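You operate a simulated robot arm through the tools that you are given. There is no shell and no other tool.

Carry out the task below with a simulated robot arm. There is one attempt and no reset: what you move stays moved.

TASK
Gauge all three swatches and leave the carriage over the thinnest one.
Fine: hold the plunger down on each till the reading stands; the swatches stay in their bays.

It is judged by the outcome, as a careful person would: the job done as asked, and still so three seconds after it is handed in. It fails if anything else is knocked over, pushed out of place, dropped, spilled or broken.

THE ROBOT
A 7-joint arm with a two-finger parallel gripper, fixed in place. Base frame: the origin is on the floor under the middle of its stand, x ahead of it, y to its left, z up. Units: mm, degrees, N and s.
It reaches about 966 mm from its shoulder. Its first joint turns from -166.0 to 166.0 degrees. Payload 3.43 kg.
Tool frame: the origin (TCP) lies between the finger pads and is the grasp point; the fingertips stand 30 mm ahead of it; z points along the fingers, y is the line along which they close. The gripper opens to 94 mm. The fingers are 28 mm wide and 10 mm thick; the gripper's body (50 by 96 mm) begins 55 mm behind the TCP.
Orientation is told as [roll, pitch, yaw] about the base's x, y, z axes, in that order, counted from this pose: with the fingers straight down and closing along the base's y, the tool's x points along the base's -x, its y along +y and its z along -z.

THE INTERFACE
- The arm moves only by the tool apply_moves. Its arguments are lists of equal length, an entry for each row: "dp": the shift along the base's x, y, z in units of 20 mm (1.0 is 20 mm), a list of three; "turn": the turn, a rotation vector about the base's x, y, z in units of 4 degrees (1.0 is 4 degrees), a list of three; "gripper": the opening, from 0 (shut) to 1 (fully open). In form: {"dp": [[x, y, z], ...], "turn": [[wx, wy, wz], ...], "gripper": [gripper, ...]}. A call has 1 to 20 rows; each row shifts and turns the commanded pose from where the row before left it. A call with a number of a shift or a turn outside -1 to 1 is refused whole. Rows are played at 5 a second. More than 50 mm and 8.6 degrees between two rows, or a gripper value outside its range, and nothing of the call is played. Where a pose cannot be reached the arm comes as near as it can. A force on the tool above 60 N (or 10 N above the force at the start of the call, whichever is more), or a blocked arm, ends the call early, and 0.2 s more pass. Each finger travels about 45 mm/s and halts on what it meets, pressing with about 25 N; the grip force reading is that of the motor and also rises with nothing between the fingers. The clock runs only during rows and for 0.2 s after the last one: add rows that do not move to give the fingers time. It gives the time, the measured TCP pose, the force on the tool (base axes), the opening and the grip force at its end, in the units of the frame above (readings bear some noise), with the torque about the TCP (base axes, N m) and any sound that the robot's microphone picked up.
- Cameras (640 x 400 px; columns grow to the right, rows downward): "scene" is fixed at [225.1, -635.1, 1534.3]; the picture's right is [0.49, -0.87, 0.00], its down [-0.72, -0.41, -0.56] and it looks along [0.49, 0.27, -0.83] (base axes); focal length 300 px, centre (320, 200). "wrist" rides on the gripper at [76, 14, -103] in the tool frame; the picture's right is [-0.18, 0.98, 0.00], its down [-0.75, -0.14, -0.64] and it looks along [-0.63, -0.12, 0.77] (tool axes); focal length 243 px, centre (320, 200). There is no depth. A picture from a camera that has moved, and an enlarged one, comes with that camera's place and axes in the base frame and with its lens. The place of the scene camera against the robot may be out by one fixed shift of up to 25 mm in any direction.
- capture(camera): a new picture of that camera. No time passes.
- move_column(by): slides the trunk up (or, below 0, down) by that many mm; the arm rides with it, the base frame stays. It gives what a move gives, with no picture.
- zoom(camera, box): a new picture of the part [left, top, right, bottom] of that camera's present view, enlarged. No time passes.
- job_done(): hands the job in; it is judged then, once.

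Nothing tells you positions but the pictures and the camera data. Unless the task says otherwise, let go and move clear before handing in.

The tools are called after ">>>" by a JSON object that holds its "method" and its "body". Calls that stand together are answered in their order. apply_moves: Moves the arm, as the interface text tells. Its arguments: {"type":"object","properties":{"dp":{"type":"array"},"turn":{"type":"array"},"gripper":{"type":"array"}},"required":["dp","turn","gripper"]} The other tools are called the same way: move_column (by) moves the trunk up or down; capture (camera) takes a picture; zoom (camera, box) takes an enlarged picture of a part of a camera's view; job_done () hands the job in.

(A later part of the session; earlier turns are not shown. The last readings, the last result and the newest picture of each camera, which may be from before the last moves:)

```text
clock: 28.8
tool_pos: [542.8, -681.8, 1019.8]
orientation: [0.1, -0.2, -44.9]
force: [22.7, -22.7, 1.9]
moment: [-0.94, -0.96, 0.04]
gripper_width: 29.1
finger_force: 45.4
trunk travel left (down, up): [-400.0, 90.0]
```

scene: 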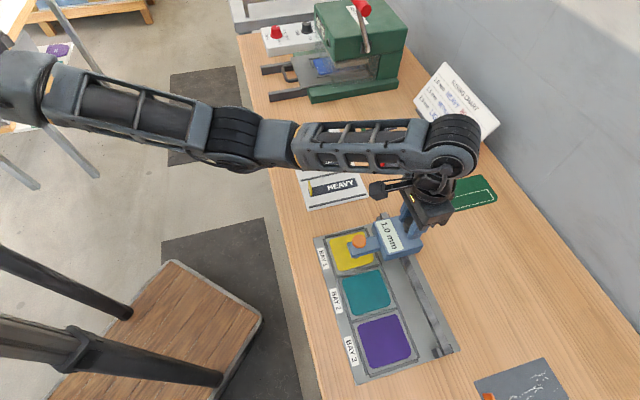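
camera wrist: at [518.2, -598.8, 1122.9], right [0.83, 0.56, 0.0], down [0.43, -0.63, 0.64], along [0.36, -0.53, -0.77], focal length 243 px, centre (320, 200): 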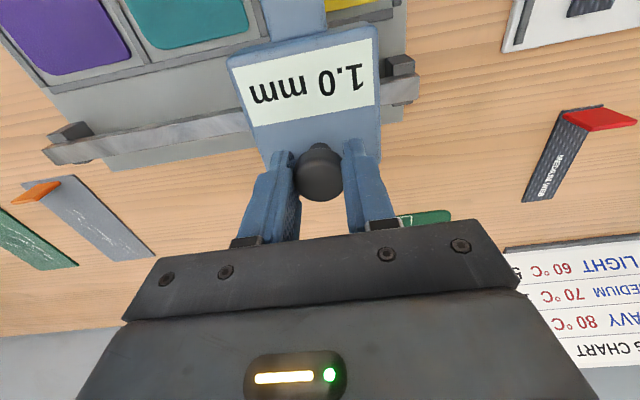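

That was slightly overcorrected, since the arm is stiff at about 28 N per mm. I'll put back 1.1 mm and carry on along exactly 45°.

>>> {"method": "apply_moves", "body": {"dp": [[0.04, -0.04, 0], [-0.1768, -0.1768, 0], [-0.1768, -0.1768, 0], [-0.1768, -0.1768, 0], [0, 0, 0]], "turn": [[0, 0, 0], [0, 0, 0], [0, 0, 0], [0, 0, 0], [0, 0, 0]], "gripper": [0.25, 0.25, 0.25, 0.25, 0.25]}}

>>> {"method": "capture", "body": {"camera": "scene"}}

```text
clock: 30.0
tool_pos: [532.9, -691.9, 1019.8]
orientation: [0.0, -0.1, -45.0]
force: [20.7, -20.7, 10.6]
moment: [-0.39, -0.41, -0.06]
gripper_width: 29.0
finger_force: 45.0
trunk travel left (down, up): [-400.0, 90.0]
```

```text
taken
```

scene: 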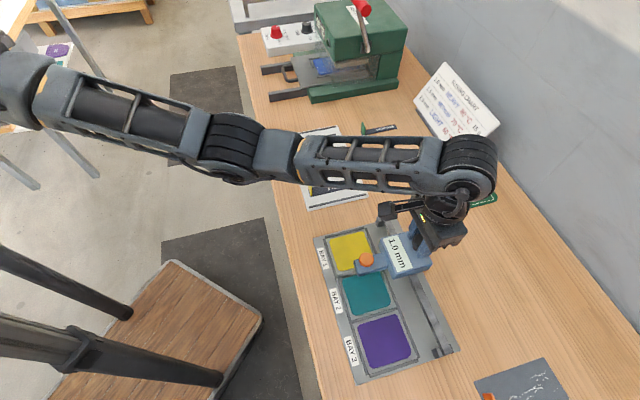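

The sideways load comes from gripping tightly on a constrained slide. I'll loosen to a light cage around the knob (about 1 mm of play) so the fingers only push along the rail.

>>> {"method": "apply_moves", "body": {"dp": [[0.02, -0.02, 0], [0, 0, 0], [-0.1, -0.1, 0], [-0.1768, -0.1768, 0], [0, 0, 0]], "turn": [[0, 0, 0], [0, 0, 0], [0, 0, 0], [0, 0, 0], [0, 0, 0]], "gripper": [0.34, 0.34, 0.34, 0.34, 0.34]}}

>>> {"method": "capture", "body": {"camera": "scene"}}

>>> {"method": "capture", "body": {"camera": "wrist"}}

```text
clock: 31.2
tool_pos: [526.5, -698.2, 1019.6]
orientation: [0.0, 0.1, -44.9]
force: [0.3, 0.7, -0.6]
moment: [0.0, 0.0, -0.02]
gripper_width: 32.2
finger_force: 0.5
trunk travel left (down, up): [-400.0, 90.0]
```

```text
taken
```

scene: 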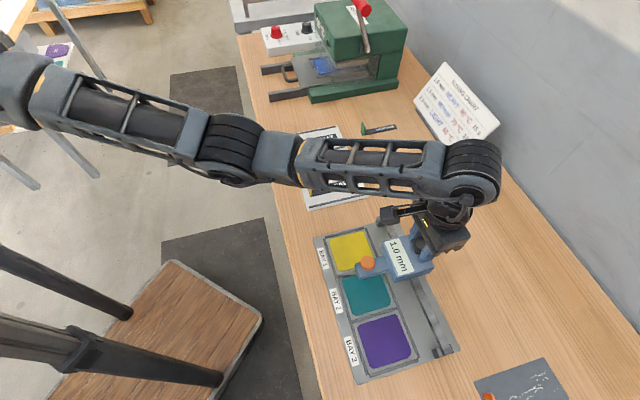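

```text
taken
camera wrist: at [484.1, -632.8, 1122.4], right [0.83, 0.56, 0.0], down [0.43, -0.63, 0.64], along [0.36, -0.53, -0.77], focal length 243 px, centre (320, 200)
```

wrist: 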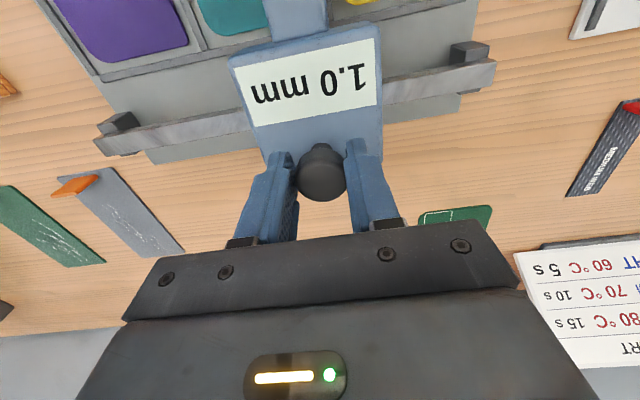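

The cage works with almost no side load. I'll push the remaining ~28 mm to bay 2 and check the alignment.

>>> {"method": "apply_moves", "body": {"dp": [[-0.198, -0.198, 0], [-0.198, -0.198, 0], [-0.198, -0.198, 0], [-0.198, -0.198, 0], [-0.198, -0.198, 0], [0, 0, 0], [0, 0, 0]], "turn": [[0, 0, 0], [0, 0, 0], [0, 0, 0], [0, 0, 0], [0, 0, 0], [0, 0, 0], [0, 0, 0]], "gripper": [0.34, 0.34, 0.34, 0.34, 0.34, 0.34, 0.34]}}

>>> {"method": "zoom", "body": {"camera": "scene", "box": [310, 220, 440, 330]}}

>>> {"method": "capture", "body": {"camera": "wrist"}}

```text
clock: 32.8
tool_pos: [506.1, -718.6, 1018.5]
orientation: [0.0, 0.0, -45.0]
force: [0.5, -1.0, -0.1]
moment: [0.01, 0.0, -0.01]
gripper_width: 31.8
finger_force: 0.0
trunk travel left (down, up): [-400.0, 90.0]
```

```text
3.64 times, centred on (375, 275) of scene
camera zoom: at [225.1, -635.1, 1534.3], right [0.49, -0.87, 0.0], down [-0.72, -0.41, -0.56], along [0.49, 0.27, -0.83], focal length 1091 px, centre (120, -73)
```

zoom: 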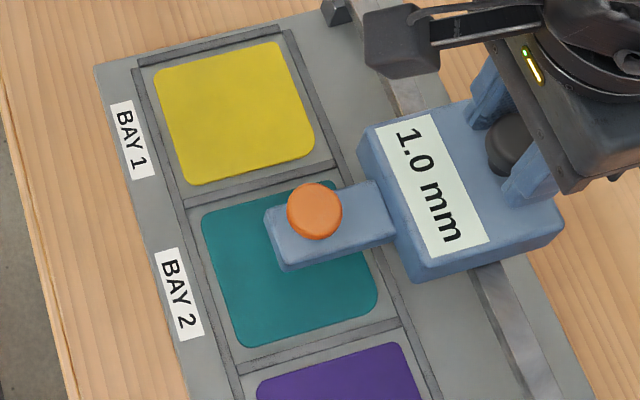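

```text
taken
camera wrist: at [464.0, -652.8, 1121.8], right [0.83, 0.56, 0.0], down [0.43, -0.63, 0.64], along [0.36, -0.53, -0.77], focal length 243 px, centre (320, 200)
```

wrist: 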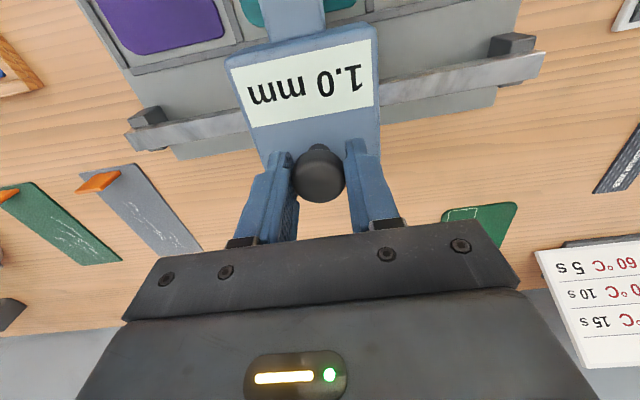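

The carriage appears to be over bay 2. I'll open the fingers, lift straight up, and move above the orange knob to check the alignment from there.

>>> {"method": "apply_moves", "body": {"dp": [[0, 0, 0], [0, 0, 0], [0, 0, 0.5], [0, 0, 0.9], [0, 0, 0.9], [0, 0, 0.9], [-0.4625, 0.47, 0], [-0.4625, 0.47, 0], [-0.4625, 0.47, 0], [-0.4625, 0.47, 0], [-0.4625, 0.47, 0], [-0.4625, 0.47, 0], [-0.4625, 0.47, 0], [-0.4625, 0.47, 0], [0, 0, 0]], "turn": [[0, 0, 0], [0, 0, 0], [0, 0, 0], [0, 0, 0], [0, 0, 0], [0, 0, 0], [0, 0, 0], [0, 0, 0], [0, 0, 0], [0, 0, 0], [0, 0, 0], [0, 0, 0], [0, 0, 0], [0, 0, 0], [0, 0, 0]], "gripper": [0.6, 0.8, 1, 1, 1, 1, 1, 1, 1, 1, 1, 1, 1, 1, 1]}}

>>> {"method": "capture", "body": {"camera": "wrist"}}

>>> {"method": "zoom", "body": {"camera": "wrist", "box": [220, 40, 420, 240]}}

>>> {"method": "zoom", "body": {"camera": "scene", "box": [310, 220, 440, 330]}}

```text
clock: 36.0
tool_pos: [433.5, -643.2, 1083.0]
orientation: [0.0, 0.0, -45.0]
force: [-0.5, -0.3, -0.2]
moment: [-0.01, 0.01, 0.01]
gripper_width: 94.0
finger_force: 0.2
trunk travel left (down, up): [-400.0, 90.0]
```

```text
taken
camera wrist: at [390.7, -577.4, 1186.0], right [0.82, 0.57, 0.0], down [0.43, -0.63, 0.64], along [0.36, -0.53, -0.77], focal length 243 px, centre (320, 200)
```

wrist: 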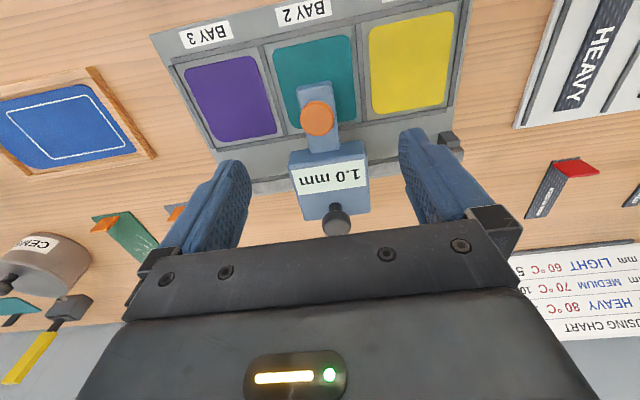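

```text
2.00 times, centred on (320, 140) of wrist
camera zoom: at [390.7, -577.4, 1186.0], right [0.82, 0.57, 0.0], down [0.43, -0.63, 0.64], along [0.36, -0.53, -0.77], focal length 485 px, centre (320, 320)
```

zoom: 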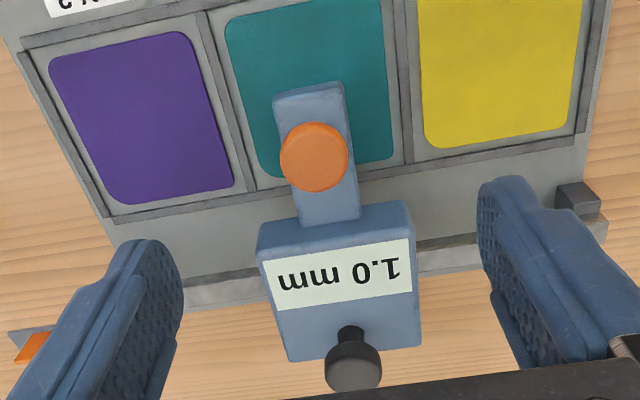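

```text
3.64 times, centred on (375, 275) of scene
camera zoom: at [225.1, -635.1, 1534.3], right [0.49, -0.87, 0.0], down [-0.72, -0.41, -0.56], along [0.49, 0.27, -0.83], focal length 1091 px, centre (120, -73)
```

zoom: 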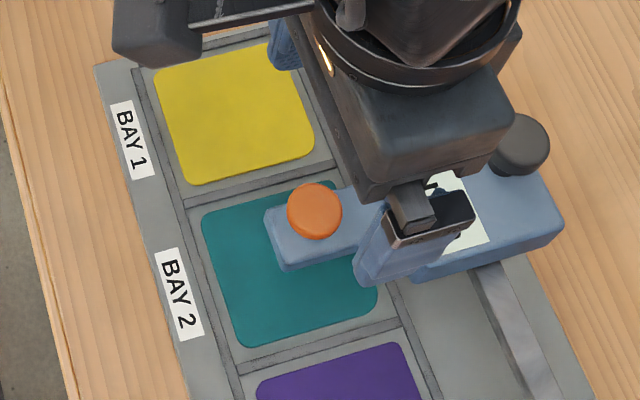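

From above, the plunger sits in bay 2 just as it did in bay 1. I'll shut the fingers, turn to the reading angle, and come down to just above the orange knob.

>>> {"method": "apply_moves", "body": {"dp": [[0, 0, 0], [0, 0, 0], [0, 0, 0], [0, 0, 0], [0, 0, 0], [0, 0, 0], [0, 0, 0], [0, 0, 0], [0, 0, 0], [0, 0, 0], [0, 0, -0.55], [0, 0, -0.55], [0, 0, -0.55], [0, 0, -0.55], [0, 0, -0.45], [0, 0, 0]], "turn": [[0, 0, -1], [0, 0, -1], [0, 0, -1], [0, 0, -1], [0, 0, -1], [0, 0, -1], [0, 0, -1], [0, 0, -1], [0, 0, -1], [0, 0, -1], [0, 0, 0], [0, 0, 0], [0, 0, 0], [0, 0, 0], [0, 0, 0], [0, 0, 0]], "gripper": [0, 0, 0, 0, 0, 0, 0, 0, 0, 0, 0, 0, 0, 0, 0, 0]}}

>>> {"method": "zoom", "body": {"camera": "wrist", "box": [260, 90, 460, 240]}}

>>> {"method": "zoom", "body": {"camera": "scene", "box": [335, 250, 400, 305]}}

```text
clock: 39.4
tool_pos: [433.7, -644.0, 1029.6]
orientation: [0.1, 0.0, -85.0]
force: [0.3, 0.2, -0.7]
moment: [-0.02, 0.0, 0.0]
gripper_width: 0.0
finger_force: 24.7
trunk travel left (down, up): [-400.0, 90.0]
```

```text
2.67 times, centred on (360, 165) of wrist
camera zoom: at [442.1, -564.7, 1133.3], right [1.0, -0.1, 0.0], down [-0.07, -0.76, 0.64], along [-0.06, -0.64, -0.77], focal length 647 px, centre (213, 293)
```

zoom: 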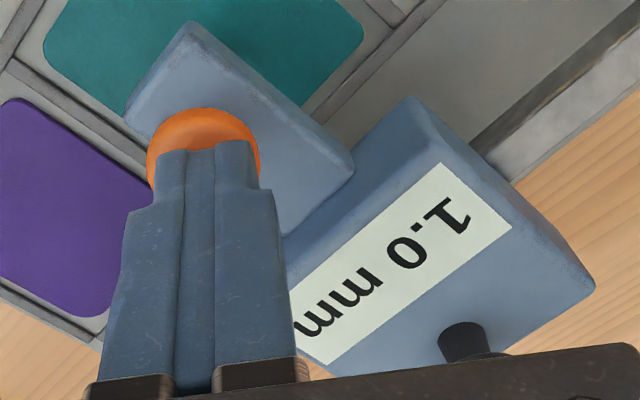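

```text
7.27 times, centred on (368, 278) of scene
camera zoom: at [225.1, -635.1, 1534.3], right [0.49, -0.87, 0.0], down [-0.72, -0.41, -0.56], along [0.49, 0.27, -0.83], focal length 2182 px, centre (-26, -364)
```

zoom: 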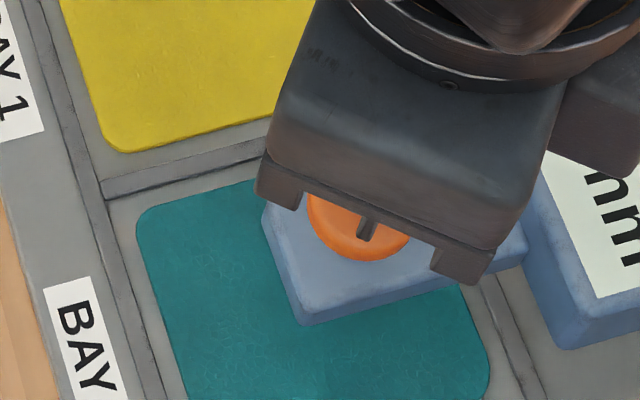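

The readout is visible again beside the fingers. I'll press down in small steps to just short of swatch contact.

>>> {"method": "apply_moves", "body": {"dp": [[0, 0, -0.1], [0, 0, -0.1], [0, 0, -0.1], [0, 0, -0.1], [0, 0, -0.1], [0, 0, -0.1], [0, 0, -0.1], [0, 0, 0]], "turn": [[0, 0, 0], [0, 0, 0], [0, 0, 0], [0, 0, 0], [0, 0, 0], [0, 0, 0], [0, 0, 0], [0, 0, 0]], "gripper": [0, 0, 0, 0, 0, 0, 0, 0]}}

>>> {"method": "zoom", "body": {"camera": "wrist", "box": [260, 90, 460, 240]}}

```text
clock: 41.2
tool_pos: [433.6, -641.7, 1016.2]
orientation: [0.0, 0.0, -85.0]
force: [-1.1, 0.3, 2.4]
moment: [0.02, 0.05, 0.01]
gripper_width: 0.0
finger_force: 24.6
trunk travel left (down, up): [-400.0, 90.0]
heard: click
```

```text
2.67 times, centred on (360, 165) of wrist
camera zoom: at [442.1, -564.4, 1119.6], right [1.0, -0.1, 0.0], down [-0.07, -0.76, 0.64], along [-0.06, -0.64, -0.77], focal length 647 px, centre (213, 293)
```

zoom: 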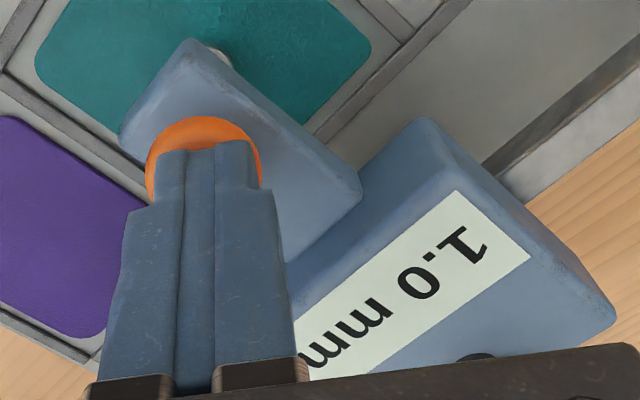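

The same click came as at bay 1. I'll press the last few millimetres onto the teal swatch and hold.

>>> {"method": "apply_moves", "body": {"dp": [[0, 0, -0.07], [0, 0, -0.07], [0, 0, -0.07], [0, 0, -0.07], [0, 0, 0], [0, 0, 0], [0, 0, 0]], "turn": [[0, 0, 0], [0, 0, 0], [0, 0, 0], [0, 0, 0], [0, 0, 0], [0, 0, 0], [0, 0, 0]], "gripper": [0, 0, 0, 0, 0, 0, 0]}}

>>> {"method": "zoom", "body": {"camera": "wrist", "box": [260, 90, 460, 240]}}

```text
clock: 42.8
tool_pos: [432.6, -641.8, 1012.4]
orientation: [0.0, 0.0, -85.0]
force: [4.3, -4.8, 20.0]
moment: [-0.13, -0.09, -0.07]
gripper_width: 0.0
finger_force: 24.4
trunk travel left (down, up): [-400.0, 90.0]
```

```text
2.67 times, centred on (360, 165) of wrist
camera zoom: at [441.8, -563.9, 1114.9], right [1.0, -0.1, 0.0], down [-0.08, -0.76, 0.64], along [-0.06, -0.64, -0.77], focal length 647 px, centre (213, 293)
```

zoom: 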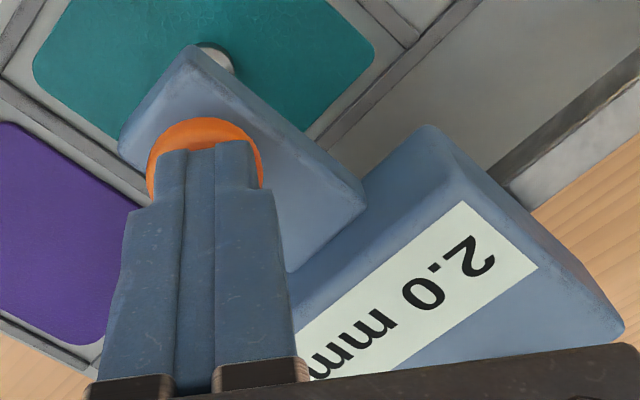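

The teal swatch reads 2.0 mm. I'll hold to let the reading stand.

>>> {"method": "apply_moves", "body": {"dp": [[0, 0, 0], [0, 0, 0], [0, 0, 0], [0, 0, 0], [0, 0, 0], [0, 0, 0], [0, 0, 0], [0, 0, 0], [0, 0, 0], [0, 0, 0]], "turn": [[0, 0, 0], [0, 0, 0], [0, 0, 0], [0, 0, 0], [0, 0, 0], [0, 0, 0], [0, 0, 0], [0, 0, 0], [0, 0, 0], [0, 0, 0]], "gripper": [0, 0, 0, 0, 0, 0, 0, 0, 0, 0]}}

>>> {"method": "zoom", "body": {"camera": "wrist", "box": [260, 90, 460, 240]}}

```text
clock: 45.0
tool_pos: [432.7, -643.2, 1012.7]
orientation: [0.1, -0.1, -85.0]
force: [6.5, -7.1, 29.2]
moment: [-0.22, -0.18, 0.04]
gripper_width: 0.0
finger_force: 25.5
trunk travel left (down, up): [-400.0, 90.0]
```

```text
2.67 times, centred on (360, 165) of wrist
camera zoom: at [441.7, -563.7, 1114.7], right [1.0, -0.1, 0.0], down [-0.08, -0.76, 0.64], along [-0.06, -0.64, -0.77], focal length 647 px, centre (213, 293)
```

zoom: 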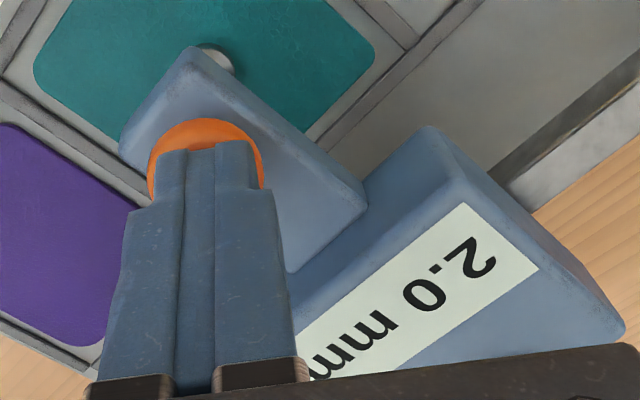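

It holds steady at 2.0 mm. One more second for certainty, then I'll lift off and go back above the black knob.

>>> {"method": "apply_moves", "body": {"dp": [[0, 0, 0.015], [0, 0, 0], [0, 0, 0], [0, 0, 0], [0, 0, 0]], "turn": [[0, 0, 0], [0, 0, 0], [0, 0, 0], [0, 0, 0], [0, 0, 0]], "gripper": [0, 0, 0, 0, 0]}}

>>> {"method": "zoom", "body": {"camera": "wrist", "box": [320, 140, 440, 240]}}

```text
clock: 46.2
tool_pos: [433.2, -641.9, 1012.6]
orientation: [0.0, -0.1, -85.0]
force: [7.0, -6.1, 29.4]
moment: [-0.25, -0.2, 0.03]
gripper_width: 0.0
finger_force: 25.2
trunk travel left (down, up): [-400.0, 90.0]
```

```text
4.00 times, centred on (380, 190) of wrist
camera zoom: at [441.6, -563.5, 1114.7], right [1.0, -0.1, 0.0], down [-0.08, -0.76, 0.64], along [-0.06, -0.64, -0.77], focal length 970 px, centre (80, 240)
```

zoom: 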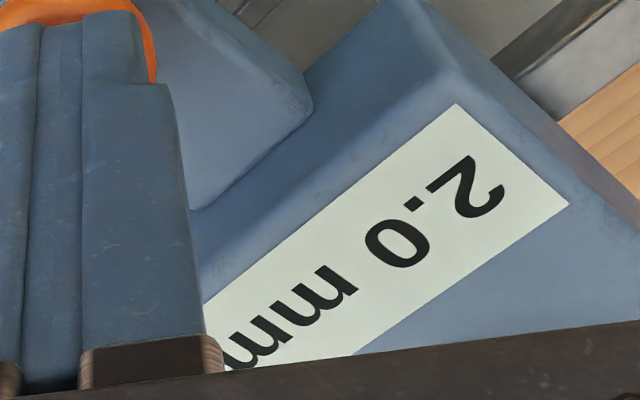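

Bay 2 stands at 2.0 mm. I'm lifting off and going back over the black knob with the fingers open.

>>> {"method": "apply_moves", "body": {"dp": [[0, 0, 0.3], [0, 0, 0.8], [0, 0, 0.8], [0, 0, 0.8], [0.37, -0.376, 0], [0.37, -0.376, 0], [0.37, -0.376, 0], [0.37, -0.376, 0], [0.37, -0.376, 0], [0.37, -0.376, 0], [0.37, -0.376, 0], [0.37, -0.376, 0], [0.37, -0.376, 0], [0.37, -0.376, 0], [0, 0, 0]], "turn": [[0, 0, 0], [0, 0, 0], [0, 0, 0], [0, 0, 0], [0, 0, 1], [0, 0, 1], [0, 0, 1], [0, 0, 1], [0, 0, 1], [0, 0, 1], [0, 0, 1], [0, 0, 1], [0, 0, 1], [0, 0, 1], [0, 0, 0]], "gripper": [0, 0, 0, 0, 0, 0.2, 0.4, 0.6, 0.8, 1, 1, 1, 1, 1, 1]}}

>>> {"method": "zoom", "body": {"camera": "wrist", "box": [220, 40, 420, 240]}}

>>> {"method": "zoom", "body": {"camera": "scene", "box": [310, 220, 440, 330]}}

```text
clock: 49.4
tool_pos: [507.3, -717.3, 1066.4]
orientation: [0.1, -0.1, -44.9]
force: [-0.7, -0.2, -0.4]
moment: [-0.02, 0.01, 0.05]
gripper_width: 93.8
finger_force: 0.0
trunk travel left (down, up): [-400.0, 90.0]
```

```text
2.00 times, centred on (320, 140) of wrist
camera zoom: at [464.4, -652.7, 1168.6], right [0.82, 0.57, 0.0], down [0.43, -0.63, 0.64], along [0.36, -0.53, -0.77], focal length 485 px, centre (320, 320)
```

zoom: 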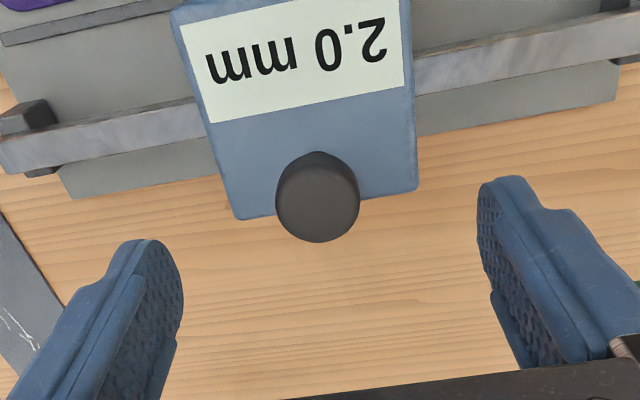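

```text
3.64 times, centred on (375, 275) of scene
camera zoom: at [225.1, -635.1, 1534.3], right [0.49, -0.87, 0.0], down [-0.72, -0.41, -0.56], along [0.49, 0.27, -0.83], focal length 1091 px, centre (120, -73)
```

zoom: 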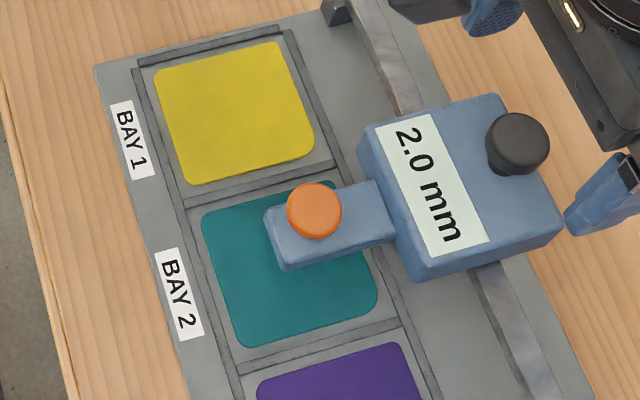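

The knob is centred under the hand and the display holds 2.0 mm. My measurement gives a bay pitch of about 95 mm, so I'll go down and cage the knob again.

>>> {"method": "apply_moves", "body": {"dp": [[0, 0, -0.5], [0, 0, -0.5], [0, 0, -0.5], [0, 0, -0.5], [0, 0, -0.34], [0, 0, 0], [0, 0, 0], [0, 0, 0], [0, 0, 0], [0, 0, 0], [0, 0, 0]], "turn": [[0, 0, 0], [0, 0, 0], [0, 0, 0], [0, 0, 0], [0, 0, 0], [0, 0, 0], [0, 0, 0], [0, 0, 0], [0, 0, 0], [0, 0, 0], [0, 0, 0]], "gripper": [1, 1, 1, 1, 1, 0.8, 0.6, 0.45, 0.34, 0.34, 0.34]}}

>>> {"method": "zoom", "body": {"camera": "wrist", "box": [220, 40, 420, 240]}}

```text
clock: 51.8
tool_pos: [507.2, -717.8, 1018.3]
orientation: [0.0, 0.0, -45.0]
force: [0.3, -0.1, 0.4]
moment: [0.0, 0.02, 0.02]
gripper_width: 32.1
finger_force: 0.1
trunk travel left (down, up): [-400.0, 90.0]
```

```text
2.00 times, centred on (320, 140) of wrist
camera zoom: at [464.5, -652.5, 1121.5], right [0.83, 0.56, 0.0], down [0.43, -0.63, 0.64], along [0.36, -0.53, -0.77], focal length 485 px, centre (320, 320)
```

zoom: 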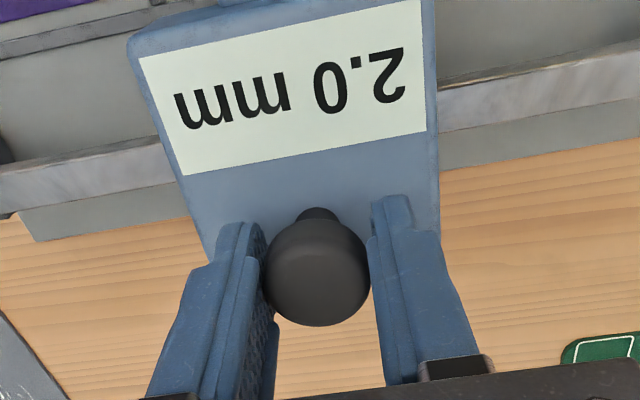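

The cage is set with no force. I'll push the carriage about 96 mm to bay 3 at the same slow pace.

>>> {"method": "apply_moves", "body": {"dp": [[-0.15, -0.15, 0], [-0.2, -0.2, 0], [-0.2, -0.2, 0], [-0.2, -0.2, 0], [-0.2, -0.2, 0], [-0.2, -0.2, 0], [-0.2, -0.2, 0], [-0.2, -0.2, 0], [-0.2, -0.2, 0], [-0.2, -0.2, 0], [0, 0, 0]], "turn": [[0, 0, 0], [0, 0, 0], [0, 0, 0], [0, 0, 0], [0, 0, 0], [0, 0, 0], [0, 0, 0], [0, 0, 0], [0, 0, 0], [0, 0, 0], [0, 0, 0]], "gripper": [0.34, 0.34, 0.34, 0.34, 0.34, 0.34, 0.34, 0.34, 0.34, 0.34, 0.34]}}

>>> {"method": "capture", "body": {"camera": "scene"}}

>>> {"method": "capture", "body": {"camera": "wrist"}}

```text
clock: 54.2
tool_pos: [464.7, -744.5, 1020.1]
orientation: [-0.1, 0.0, -45.0]
force: [-0.6, 0.3, -0.9]
moment: [-0.03, 0.0, 0.02]
gripper_width: 32.1
finger_force: 0.1
out of reach, approached as far as the arm can: row 7, 8, 10
trunk travel left (down, up): [-400.0, 90.0]
```

```text
taken
```

scene: 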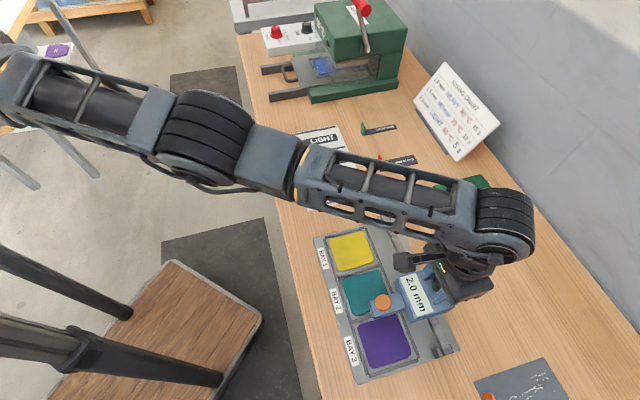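

```text
taken
camera wrist: at [422.7, -679.0, 1122.6], right [0.83, 0.56, 0.0], down [0.43, -0.63, 0.64], along [0.36, -0.53, -0.77], focal length 243 px, centre (320, 200)
```

wrist: 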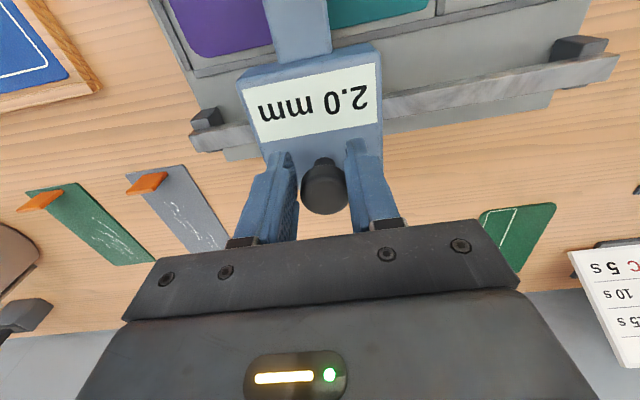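

The arm hit its reach limit at about 878 mm radius and drifted a little inward, though the carriage moved along fine. The arm slopes down to the wrist, so the shoulder is high and lowering the trunk will give more reach. First I'll open the fingers and lift well clear.

>>> {"method": "apply_moves", "body": {"dp": [[0, 0, 0], [0, 0, 0], [0, 0, 0], [0, 0, 0.5], [0, 0, 0.9], [0, 0, 0.9], [0, 0, 0.9], [0, 0, 0.9], [0, 0, 1], [0, 0, 1], [0, 0, 1], [0, 0, 1], [0, 0, 1], [0, 0, 1], [0, 0, 1], [0, 0, 0]], "turn": [[0, 0, 0], [0, 0, 0], [0, 0, 0], [0, 0, 0], [0, 0, 0], [0, 0, 0], [0, 0, 0], [0, 0, 0], [0, 0, 0], [0, 0, 0], [0, 0, 0], [0, 0, 0], [0, 0, 0], [0, 0, 0], [0, 0, 0], [0, 0, 0]], "gripper": [0.5, 0.7, 1, 1, 1, 1, 1, 1, 1, 1, 1, 1, 1, 1, 1, 1]}}

>>> {"method": "capture", "body": {"camera": "scene"}}

>>> {"method": "capture", "body": {"camera": "wrist"}}

```text
clock: 57.6
tool_pos: [464.9, -728.9, 1240.7]
orientation: [0.0, 0.0, -45.0]
force: [1.0, -0.1, -0.1]
moment: [0.02, 0.02, 0.0]
gripper_width: 94.2
finger_force: 0.1
out of reach, approached as far as the arm can: row 12, 13, 15
trunk travel left (down, up): [-400.0, 90.0]
```

```text
taken
```

scene: 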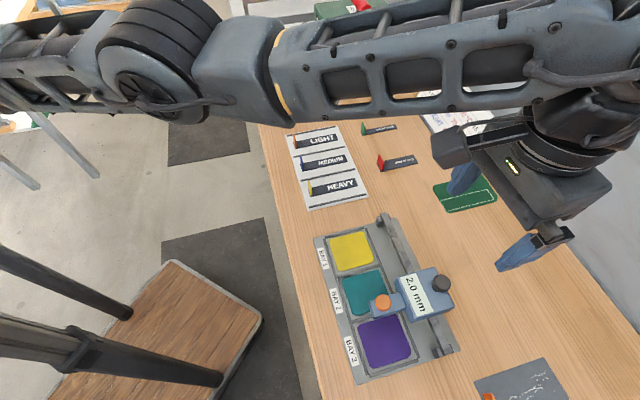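

```text
taken
camera wrist: at [421.5, -663.9, 1343.1], right [0.83, 0.56, 0.0], down [0.43, -0.63, 0.64], along [0.36, -0.53, -0.77], focal length 243 px, centre (320, 200)
```

wrist: 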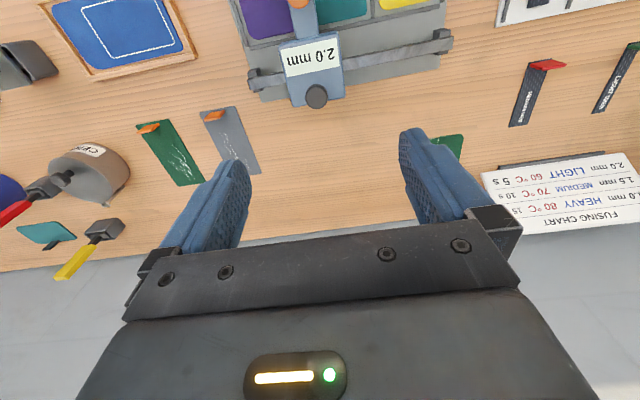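

At z 1240 the reach is no better, so the shoulder is already near the best height and the trunk won't help. Tilting the hand about 15° outward about the rail axis will extend the reach, and the pads still face along the rail. I'll tilt up here, well clear.

>>> {"method": "apply_moves", "body": {"dp": [[0, 0, -1], [0, 0, -1], [0, 0, -1], [0, 0, -1], [0, 0, 0], [0, 0, 0]], "turn": [[-0.66, -0.66, 0], [-0.66, -0.66, 0], [-0.66, -0.66, 0], [-0.66, -0.66, 0], [0, 0, 0], [0, 0, 0]], "gripper": [1, 1, 1, 1, 1, 1]}}

>>> {"method": "capture", "body": {"camera": "wrist"}}

>>> {"method": "capture", "body": {"camera": "scene"}}

```text
clock: 59.0
tool_pos: [462.5, -728.6, 1159.5]
orientation: [0.0, -15.1, -45.1]
force: [-0.6, -0.3, 0.3]
moment: [-0.02, 0.01, 0.01]
gripper_width: 94.3
finger_force: 0.2
trunk travel left (down, up): [-400.0, 90.0]
```

```text
taken
camera wrist: at [402.9, -647.1, 1239.0], right [0.82, 0.57, 0.05], down [0.3, -0.5, 0.81], along [0.49, -0.65, -0.58], focal length 243 px, centre (320, 200)
```

wrist: 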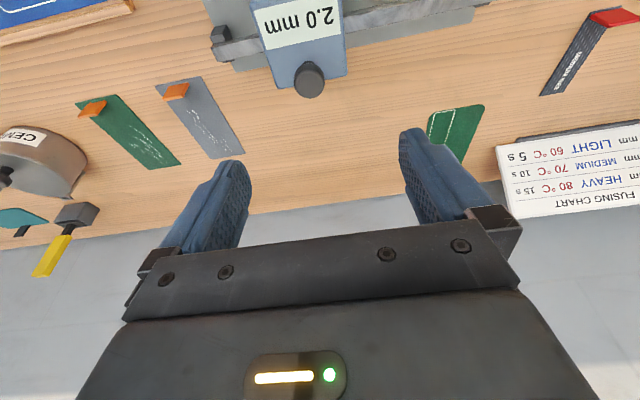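

```text
taken
```

scene: 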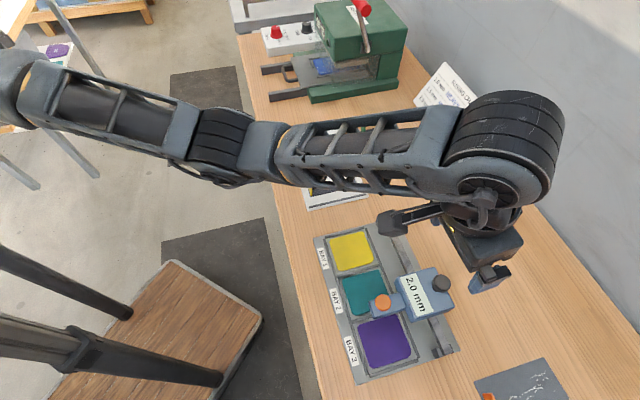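

The tilt is right, with the fingers pointing down and outward along the rail-perpendicular. I'll move over the black knob at a safe height and look.

>>> {"method": "apply_moves", "body": {"dp": [[0.073, -0.187, -0.8], [0.073, -0.187, -0.8], [0.073, -0.187, -0.8], [0.073, -0.187, -0.8], [0.073, -0.187, -0.8], [0, 0, 0]], "turn": [[0, 0, 0], [0, 0, 0], [0, 0, 0], [0, 0, 0], [0, 0, 0], [0, 0, 0]], "gripper": [1, 1, 1, 1, 1, 1]}}

>>> {"method": "zoom", "body": {"camera": "wrist", "box": [220, 40, 420, 240]}}

>>> {"method": "zoom", "body": {"camera": "scene", "box": [350, 220, 500, 330]}}

```text
clock: 60.4
tool_pos: [471.9, -748.7, 1079.7]
orientation: [0.0, -15.0, -45.1]
force: [-0.2, 0.2, 0.3]
moment: [-0.04, -0.01, 0.0]
gripper_width: 93.9
finger_force: 0.0
trunk travel left (down, up): [-400.0, 90.0]
```

```text
2.00 times, centred on (320, 140) of wrist
camera zoom: at [412.1, -666.3, 1158.7], right [0.82, 0.57, 0.05], down [0.3, -0.5, 0.81], along [0.49, -0.65, -0.58], focal length 485 px, centre (320, 320)
```

zoom: 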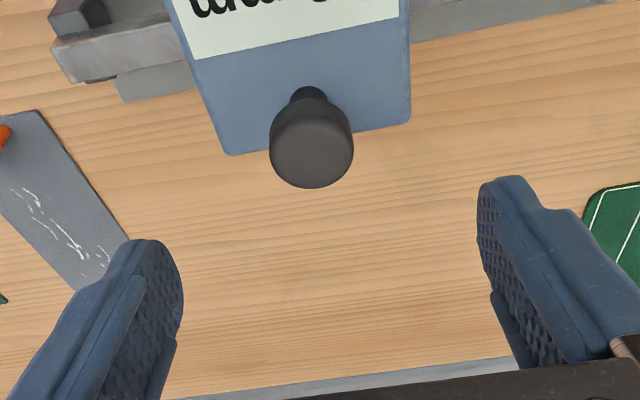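

```text
3.64 times, centred on (425, 275) of scene
camera zoom: at [225.1, -635.1, 1534.3], right [0.49, -0.87, 0.0], down [-0.72, -0.41, -0.56], along [0.49, 0.27, -0.83], focal length 1091 px, centre (-62, -73)
```

zoom: 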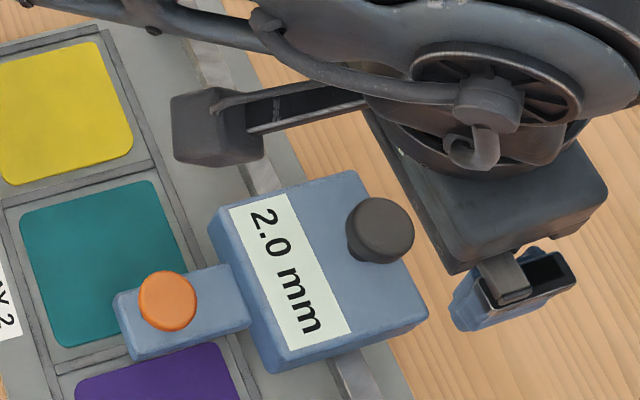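

The knob lines up with the tilted hand within about 1 mm. I'll go straight down to straddle it and close to the loose cage.

>>> {"method": "apply_moves", "body": {"dp": [[0, 0, -0.5], [0, 0, -0.5], [0, 0, -0.5], [0, 0, -0.5], [0, 0, -0.5], [0, 0, -0.36], [0, 0, 0], [0, 0, 0], [0, 0, 0], [0, 0, 0], [0, 0, 0], [0, 0, 0]], "turn": [[0, 0, 0], [0, 0, 0], [0, 0, 0], [0, 0, 0], [0, 0, 0], [0, 0, 0], [0, 0, 0], [0, 0, 0], [0, 0, 0], [0, 0, 0], [0, 0, 0], [0, 0, 0]], "gripper": [1, 1, 1, 1, 1, 1, 0.8, 0.6, 0.45, 0.34, 0.34, 0.34]}}

>>> {"method": "zoom", "body": {"camera": "wrist", "box": [220, 40, 420, 240]}}

>>> {"method": "zoom", "body": {"camera": "scene", "box": [350, 220, 500, 330]}}

```text
clock: 63.0
tool_pos: [471.5, -749.1, 1020.8]
orientation: [-0.1, -14.9, -45.0]
force: [-0.2, 0.6, 0.5]
moment: [0.0, 0.03, -0.02]
gripper_width: 32.1
finger_force: 0.1
trunk travel left (down, up): [-400.0, 90.0]
```

```text
2.00 times, centred on (320, 140) of wrist
camera zoom: at [411.6, -666.2, 1101.1], right [0.82, 0.57, 0.05], down [0.3, -0.5, 0.81], along [0.49, -0.65, -0.58], focal length 485 px, centre (320, 320)
```

zoom: 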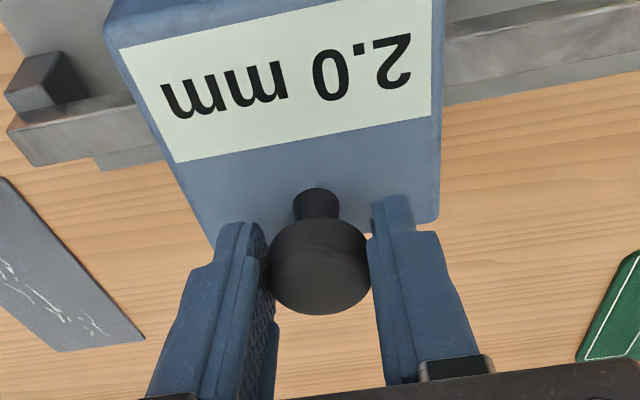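

```text
3.64 times, centred on (425, 275) of scene
camera zoom: at [225.1, -635.1, 1534.3], right [0.49, -0.87, 0.0], down [-0.72, -0.41, -0.56], along [0.49, 0.27, -0.83], focal length 1091 px, centre (-62, -73)
```

zoom: 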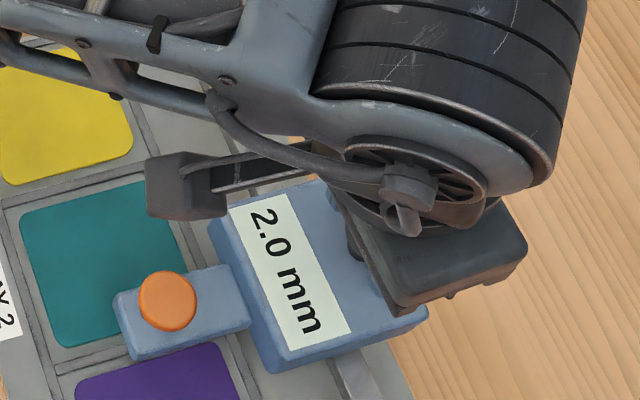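

The knob is caged again. I'll push on along the rail toward bay 3, about 35 mm first.

>>> {"method": "apply_moves", "body": {"dp": [[-0.176, -0.176, 0], [-0.176, -0.176, 0], [-0.176, -0.176, 0], [-0.176, -0.176, 0], [-0.176, -0.176, 0], [-0.176, -0.176, 0], [-0.176, -0.176, 0], [0, 0, 0]], "turn": [[0, 0, 0], [0, 0, 0], [0, 0, 0], [0, 0, 0], [0, 0, 0], [0, 0, 0], [0, 0, 0], [0, 0, 0]], "gripper": [0.34, 0.34, 0.34, 0.34, 0.34, 0.34, 0.34, 0.34]}}

>>> {"method": "zoom", "body": {"camera": "scene", "box": [330, 240, 480, 390]}}

>>> {"method": "capture", "body": {"camera": "wrist"}}

```text
clock: 64.8
tool_pos: [447.7, -773.2, 1022.2]
orientation: [-0.1, -15.0, -45.1]
force: [0.5, -0.4, -0.1]
moment: [0.02, -0.01, -0.01]
gripper_width: 32.4
finger_force: 0.1
trunk travel left (down, up): [-400.0, 90.0]
```

```text
2.67 times, centred on (405, 315) of scene
camera zoom: at [225.1, -635.1, 1534.3], right [0.49, -0.87, 0.0], down [-0.72, -0.41, -0.56], along [0.49, 0.27, -0.83], focal length 800 px, centre (93, -107)
```

zoom: 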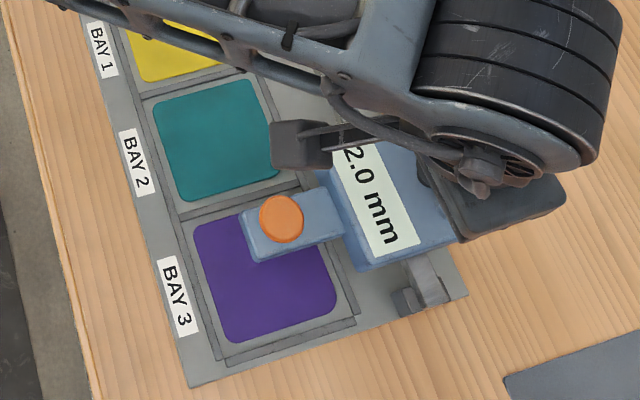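

```text
taken
camera wrist: at [387.0, -690.6, 1101.8], right [0.82, 0.57, 0.05], down [0.3, -0.5, 0.81], along [0.49, -0.65, -0.58], focal length 243 px, centre (320, 200)
```

wrist: 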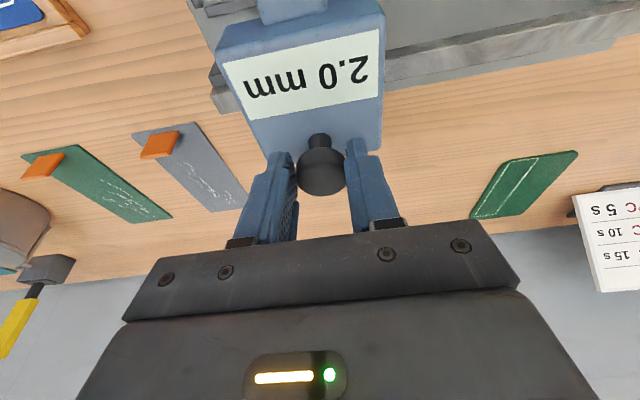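

About 15 mm remains to bay 3's centre. I'll push it slowly.

>>> {"method": "apply_moves", "body": {"dp": [[-0.136, -0.136, 0], [-0.136, -0.136, 0], [-0.136, -0.136, 0], [-0.136, -0.136, 0], [0, 0, 0], [0, 0, 0]], "turn": [[0, 0, 0], [0, 0, 0], [0, 0, 0], [0, 0, 0], [0, 0, 0], [0, 0, 0]], "gripper": [0.34, 0.34, 0.34, 0.34, 0.34, 0.34]}}

>>> {"method": "zoom", "body": {"camera": "scene", "box": [330, 240, 480, 390]}}

```text
clock: 66.2
tool_pos: [437.0, -784.6, 1020.6]
orientation: [-0.1, -14.9, -45.1]
force: [0.3, 0.8, -1.0]
moment: [-0.02, -0.03, -0.04]
gripper_width: 32.1
finger_force: 0.1
trunk travel left (down, up): [-400.0, 90.0]
```

```text
2.67 times, centred on (405, 315) of scene
camera zoom: at [225.1, -635.1, 1534.3], right [0.49, -0.87, 0.0], down [-0.72, -0.41, -0.56], along [0.49, 0.27, -0.83], focal length 800 px, centre (93, -107)
```

zoom: 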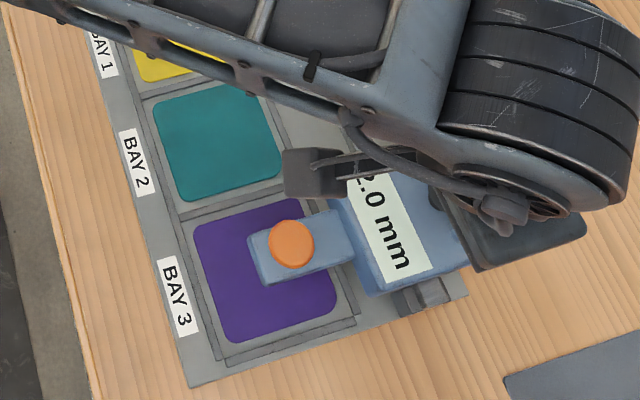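

The plunger now lines up with bay 3's centre in the scene view. I'll open, lift straight up, then untilt while moving back over the orange knob.

>>> {"method": "apply_moves", "body": {"dp": [[0, 0, 0], [0, 0, 0], [0, 0, 0], [0, 0, 0.6], [0, 0, 0.8], [0, 0, 0.8], [0, 0, 0.8], [-0.452, 0.461, 0], [-0.452, 0.461, 0], [-0.452, 0.461, 0], [-0.452, 0.461, 0], [-0.452, 0.461, 0], [-0.452, 0.461, 0], [-0.452, 0.461, 0], [-0.452, 0.461, 0], [0, 0, 0]], "turn": [[0, 0, 0], [0, 0, 0], [0, 0, 0], [0, 0, 0], [0, 0, 0], [0, 0, 0], [0, 0, 0], [0, 0, 0], [0, 0, 0], [0.66, 0.66, 0], [0.66, 0.66, 0], [0.66, 0.66, 0], [0.66, 0.66, 0], [0, 0, 0], [0, 0, 0], [0, 0, 0]], "gripper": [0.5, 0.75, 1, 1, 1, 1, 1, 1, 1, 1, 1, 1, 1, 1, 1, 1]}}

>>> {"method": "capture", "body": {"camera": "wrist"}}

>>> {"method": "zoom", "body": {"camera": "wrist", "box": [220, 40, 420, 240]}}

>>> {"method": "capture", "body": {"camera": "scene"}}

```text
clock: 69.6
tool_pos: [363.8, -710.1, 1080.5]
orientation: [0.0, 0.0, -45.0]
force: [0.2, -0.1, 0.5]
moment: [0.02, 0.01, 0.02]
gripper_width: 93.8
finger_force: 0.0
trunk travel left (down, up): [-400.0, 90.0]
```

```text
taken
camera wrist: at [321.0, -644.9, 1184.8], right [0.83, 0.56, 0.0], down [0.43, -0.63, 0.64], along [0.36, -0.53, -0.77], focal length 243 px, centre (320, 200)
```

wrist: 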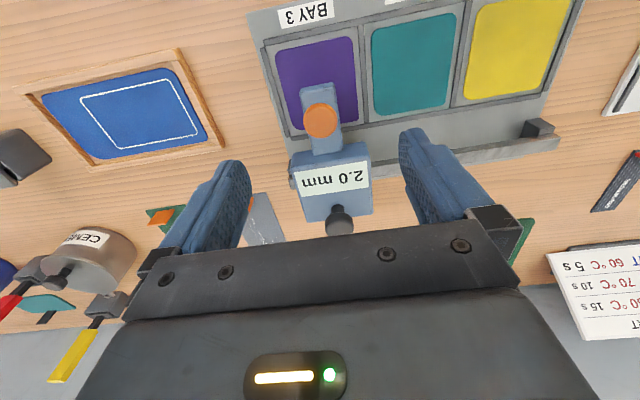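

```text
2.00 times, centred on (320, 140) of wrist
camera zoom: at [321.0, -644.9, 1184.8], right [0.83, 0.56, 0.0], down [0.43, -0.63, 0.64], along [0.36, -0.53, -0.77], focal length 485 px, centre (320, 320)
```

zoom: 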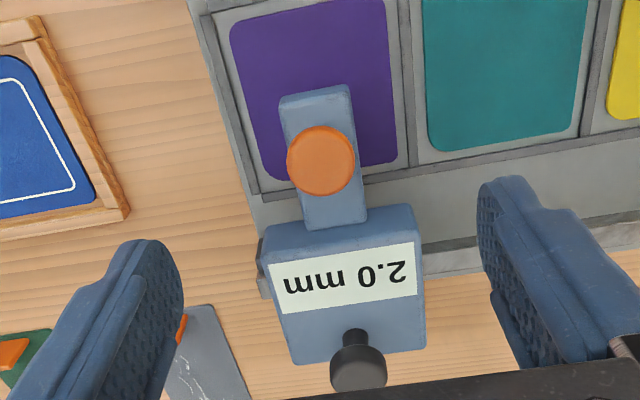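

```text
taken
```

scene: 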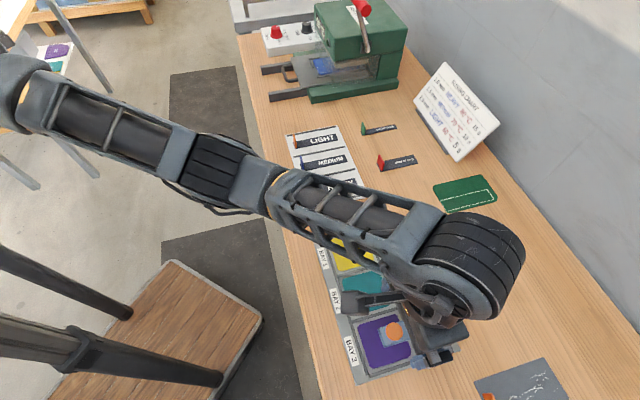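

The plunger is well centred in bay 3 and the hand is over the orange knob. I'll shut the fingers, turn to the reading angle, and come down above the knob.

>>> {"method": "apply_moves", "body": {"dp": [[0, 0, 0], [0, 0, 0], [0, 0, 0], [0, 0, 0], [0, 0, 0], [0, 0, 0], [0, 0, 0], [0, 0, 0], [0, 0, 0], [0, 0, 0], [0, 0, -0.5], [0, 0, -0.5], [0, 0, -0.5], [0, 0, -0.5], [0, 0, -0.5], [0, 0, 0]], "turn": [[0, 0, -1], [0, 0, -1], [0, 0, -1], [0, 0, -1], [0, 0, -1], [0, 0, -1], [0, 0, -1], [0, 0, -1], [0, 0, -1], [0, 0, -1], [0, 0, 0], [0, 0, 0], [0, 0, 0], [0, 0, 0], [0, 0, 0], [0, 0, 0]], "gripper": [0, 0, 0, 0, 0, 0, 0, 0, 0, 0, 0, 0, 0, 0, 0, 0]}}

>>> {"method": "zoom", "body": {"camera": "wrist", "box": [260, 90, 460, 240]}}

>>> {"method": "zoom", "body": {"camera": "scene", "box": [350, 290, 430, 370]}}

```text
clock: 73.0
tool_pos: [363.3, -709.0, 1032.7]
orientation: [0.0, 0.0, -85.0]
force: [-0.3, -0.4, 0.5]
moment: [0.01, 0.0, 0.0]
gripper_width: 0.0
finger_force: 25.4
trunk travel left (down, up): [-400.0, 90.0]
```

```text
2.67 times, centred on (360, 165) of wrist
camera zoom: at [371.6, -631.3, 1135.2], right [1.0, -0.1, 0.0], down [-0.08, -0.76, 0.64], along [-0.06, -0.64, -0.77], focal length 647 px, centre (213, 293)
```

zoom: 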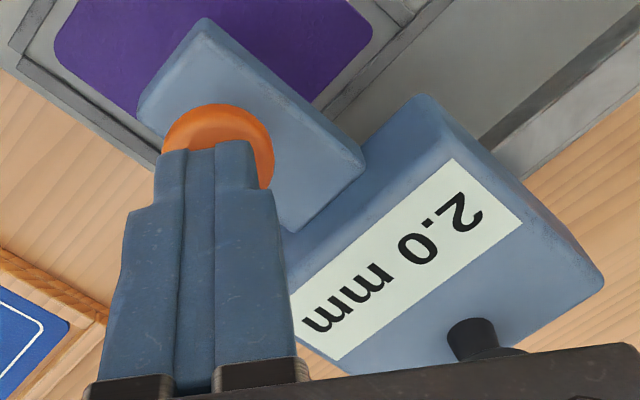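

```text
5.00 times, centred on (390, 330) of scene
camera zoom: at [225.1, -635.1, 1534.3], right [0.49, -0.87, 0.0], down [-0.72, -0.41, -0.56], along [0.49, 0.27, -0.83], focal length 1500 px, centre (-30, -450)
```

zoom: 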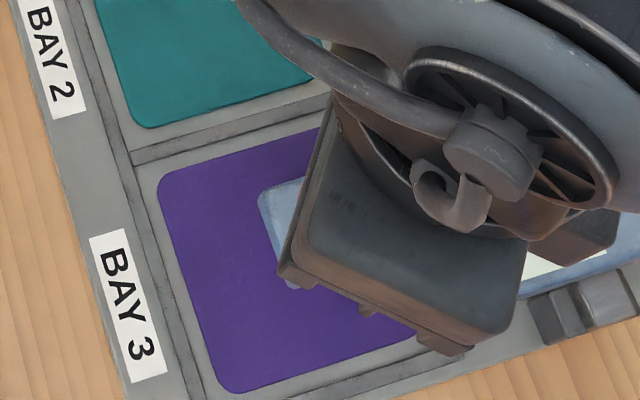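

The readout is visible and the tips sit about 2–3 mm off the knob's centre, so I'll trim that while pressing down in small steps.

>>> {"method": "apply_moves", "body": {"dp": [[0.12, 0, -0.1], [0, 0, -0.1], [0, 0, -0.1], [0, 0, -0.1], [0, 0, -0.1], [0, 0, -0.1], [0, 0, -0.1], [0, 0, -0.08], [0, 0, 0]], "turn": [[0, 0, 0], [0, 0, 0], [0, 0, 0], [0, 0, 0], [0, 0, 0], [0, 0, 0], [0, 0, 0], [0, 0, 0], [0, 0, 0]], "gripper": [0, 0, 0, 0, 0, 0, 0, 0, 0]}}

>>> {"method": "zoom", "body": {"camera": "wrist", "box": [260, 90, 460, 240]}}

```text
clock: 75.0
tool_pos: [367.6, -709.4, 1017.2]
orientation: [0.0, 0.0, -84.9]
force: [0.2, -0.2, 2.0]
moment: [-0.03, 0.02, 0.06]
gripper_width: 0.1
finger_force: 24.6
trunk travel left (down, up): [-400.0, 90.0]
heard: click
```

```text
2.67 times, centred on (360, 165) of wrist
camera zoom: at [374.6, -631.3, 1119.9], right [1.0, -0.1, 0.0], down [-0.08, -0.76, 0.64], along [-0.06, -0.64, -0.77], focal length 647 px, centre (213, 293)
```

zoom: 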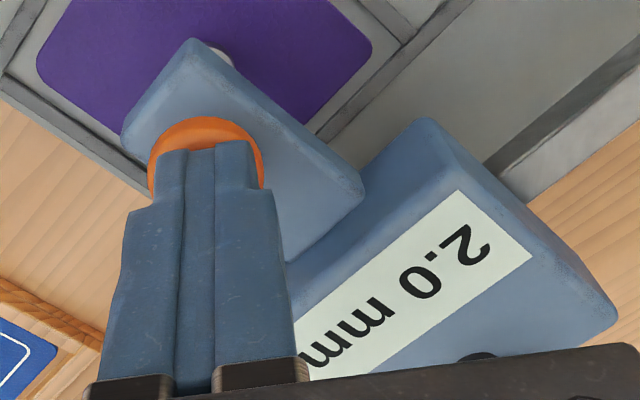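

The click came as before. I'll press the last few millimetres onto the purple swatch and hold.

>>> {"method": "apply_moves", "body": {"dp": [[0, 0, -0.07], [0, 0, -0.07], [0, 0, -0.07], [0, 0, -0.07], [0, 0, -0.02], [0, 0, 0], [0, 0, 0], [0, 0, 0]], "turn": [[0, 0, 0], [0, 0, 0], [0, 0, 0], [0, 0, 0], [0, 0, 0], [0, 0, 0], [0, 0, 0], [0, 0, 0]], "gripper": [0, 0, 0, 0, 0, 0, 0, 0]}}

>>> {"method": "zoom", "body": {"camera": "wrist", "box": [260, 90, 460, 240]}}

```text
clock: 76.8
tool_pos: [366.4, -710.1, 1012.1]
orientation: [0.0, -0.1, -85.0]
force: [-2.5, 2.2, 16.4]
moment: [0.08, 0.11, -0.06]
gripper_width: 0.1
finger_force: 25.2
trunk travel left (down, up): [-400.0, 90.0]
```

```text
2.67 times, centred on (360, 165) of wrist
camera zoom: at [374.8, -631.4, 1115.1], right [1.0, -0.1, 0.0], down [-0.08, -0.76, 0.64], along [-0.06, -0.64, -0.77], focal length 647 px, centre (213, 293)
```

zoom: 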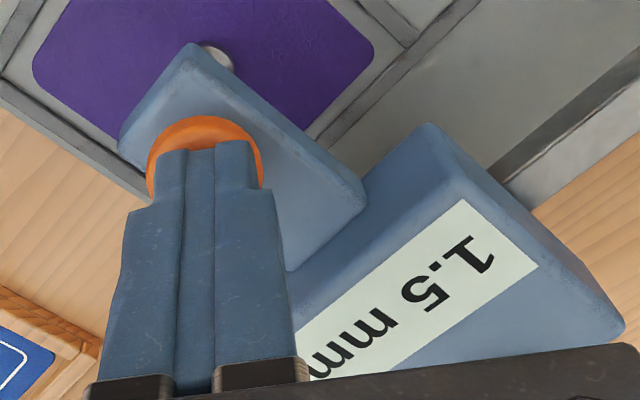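

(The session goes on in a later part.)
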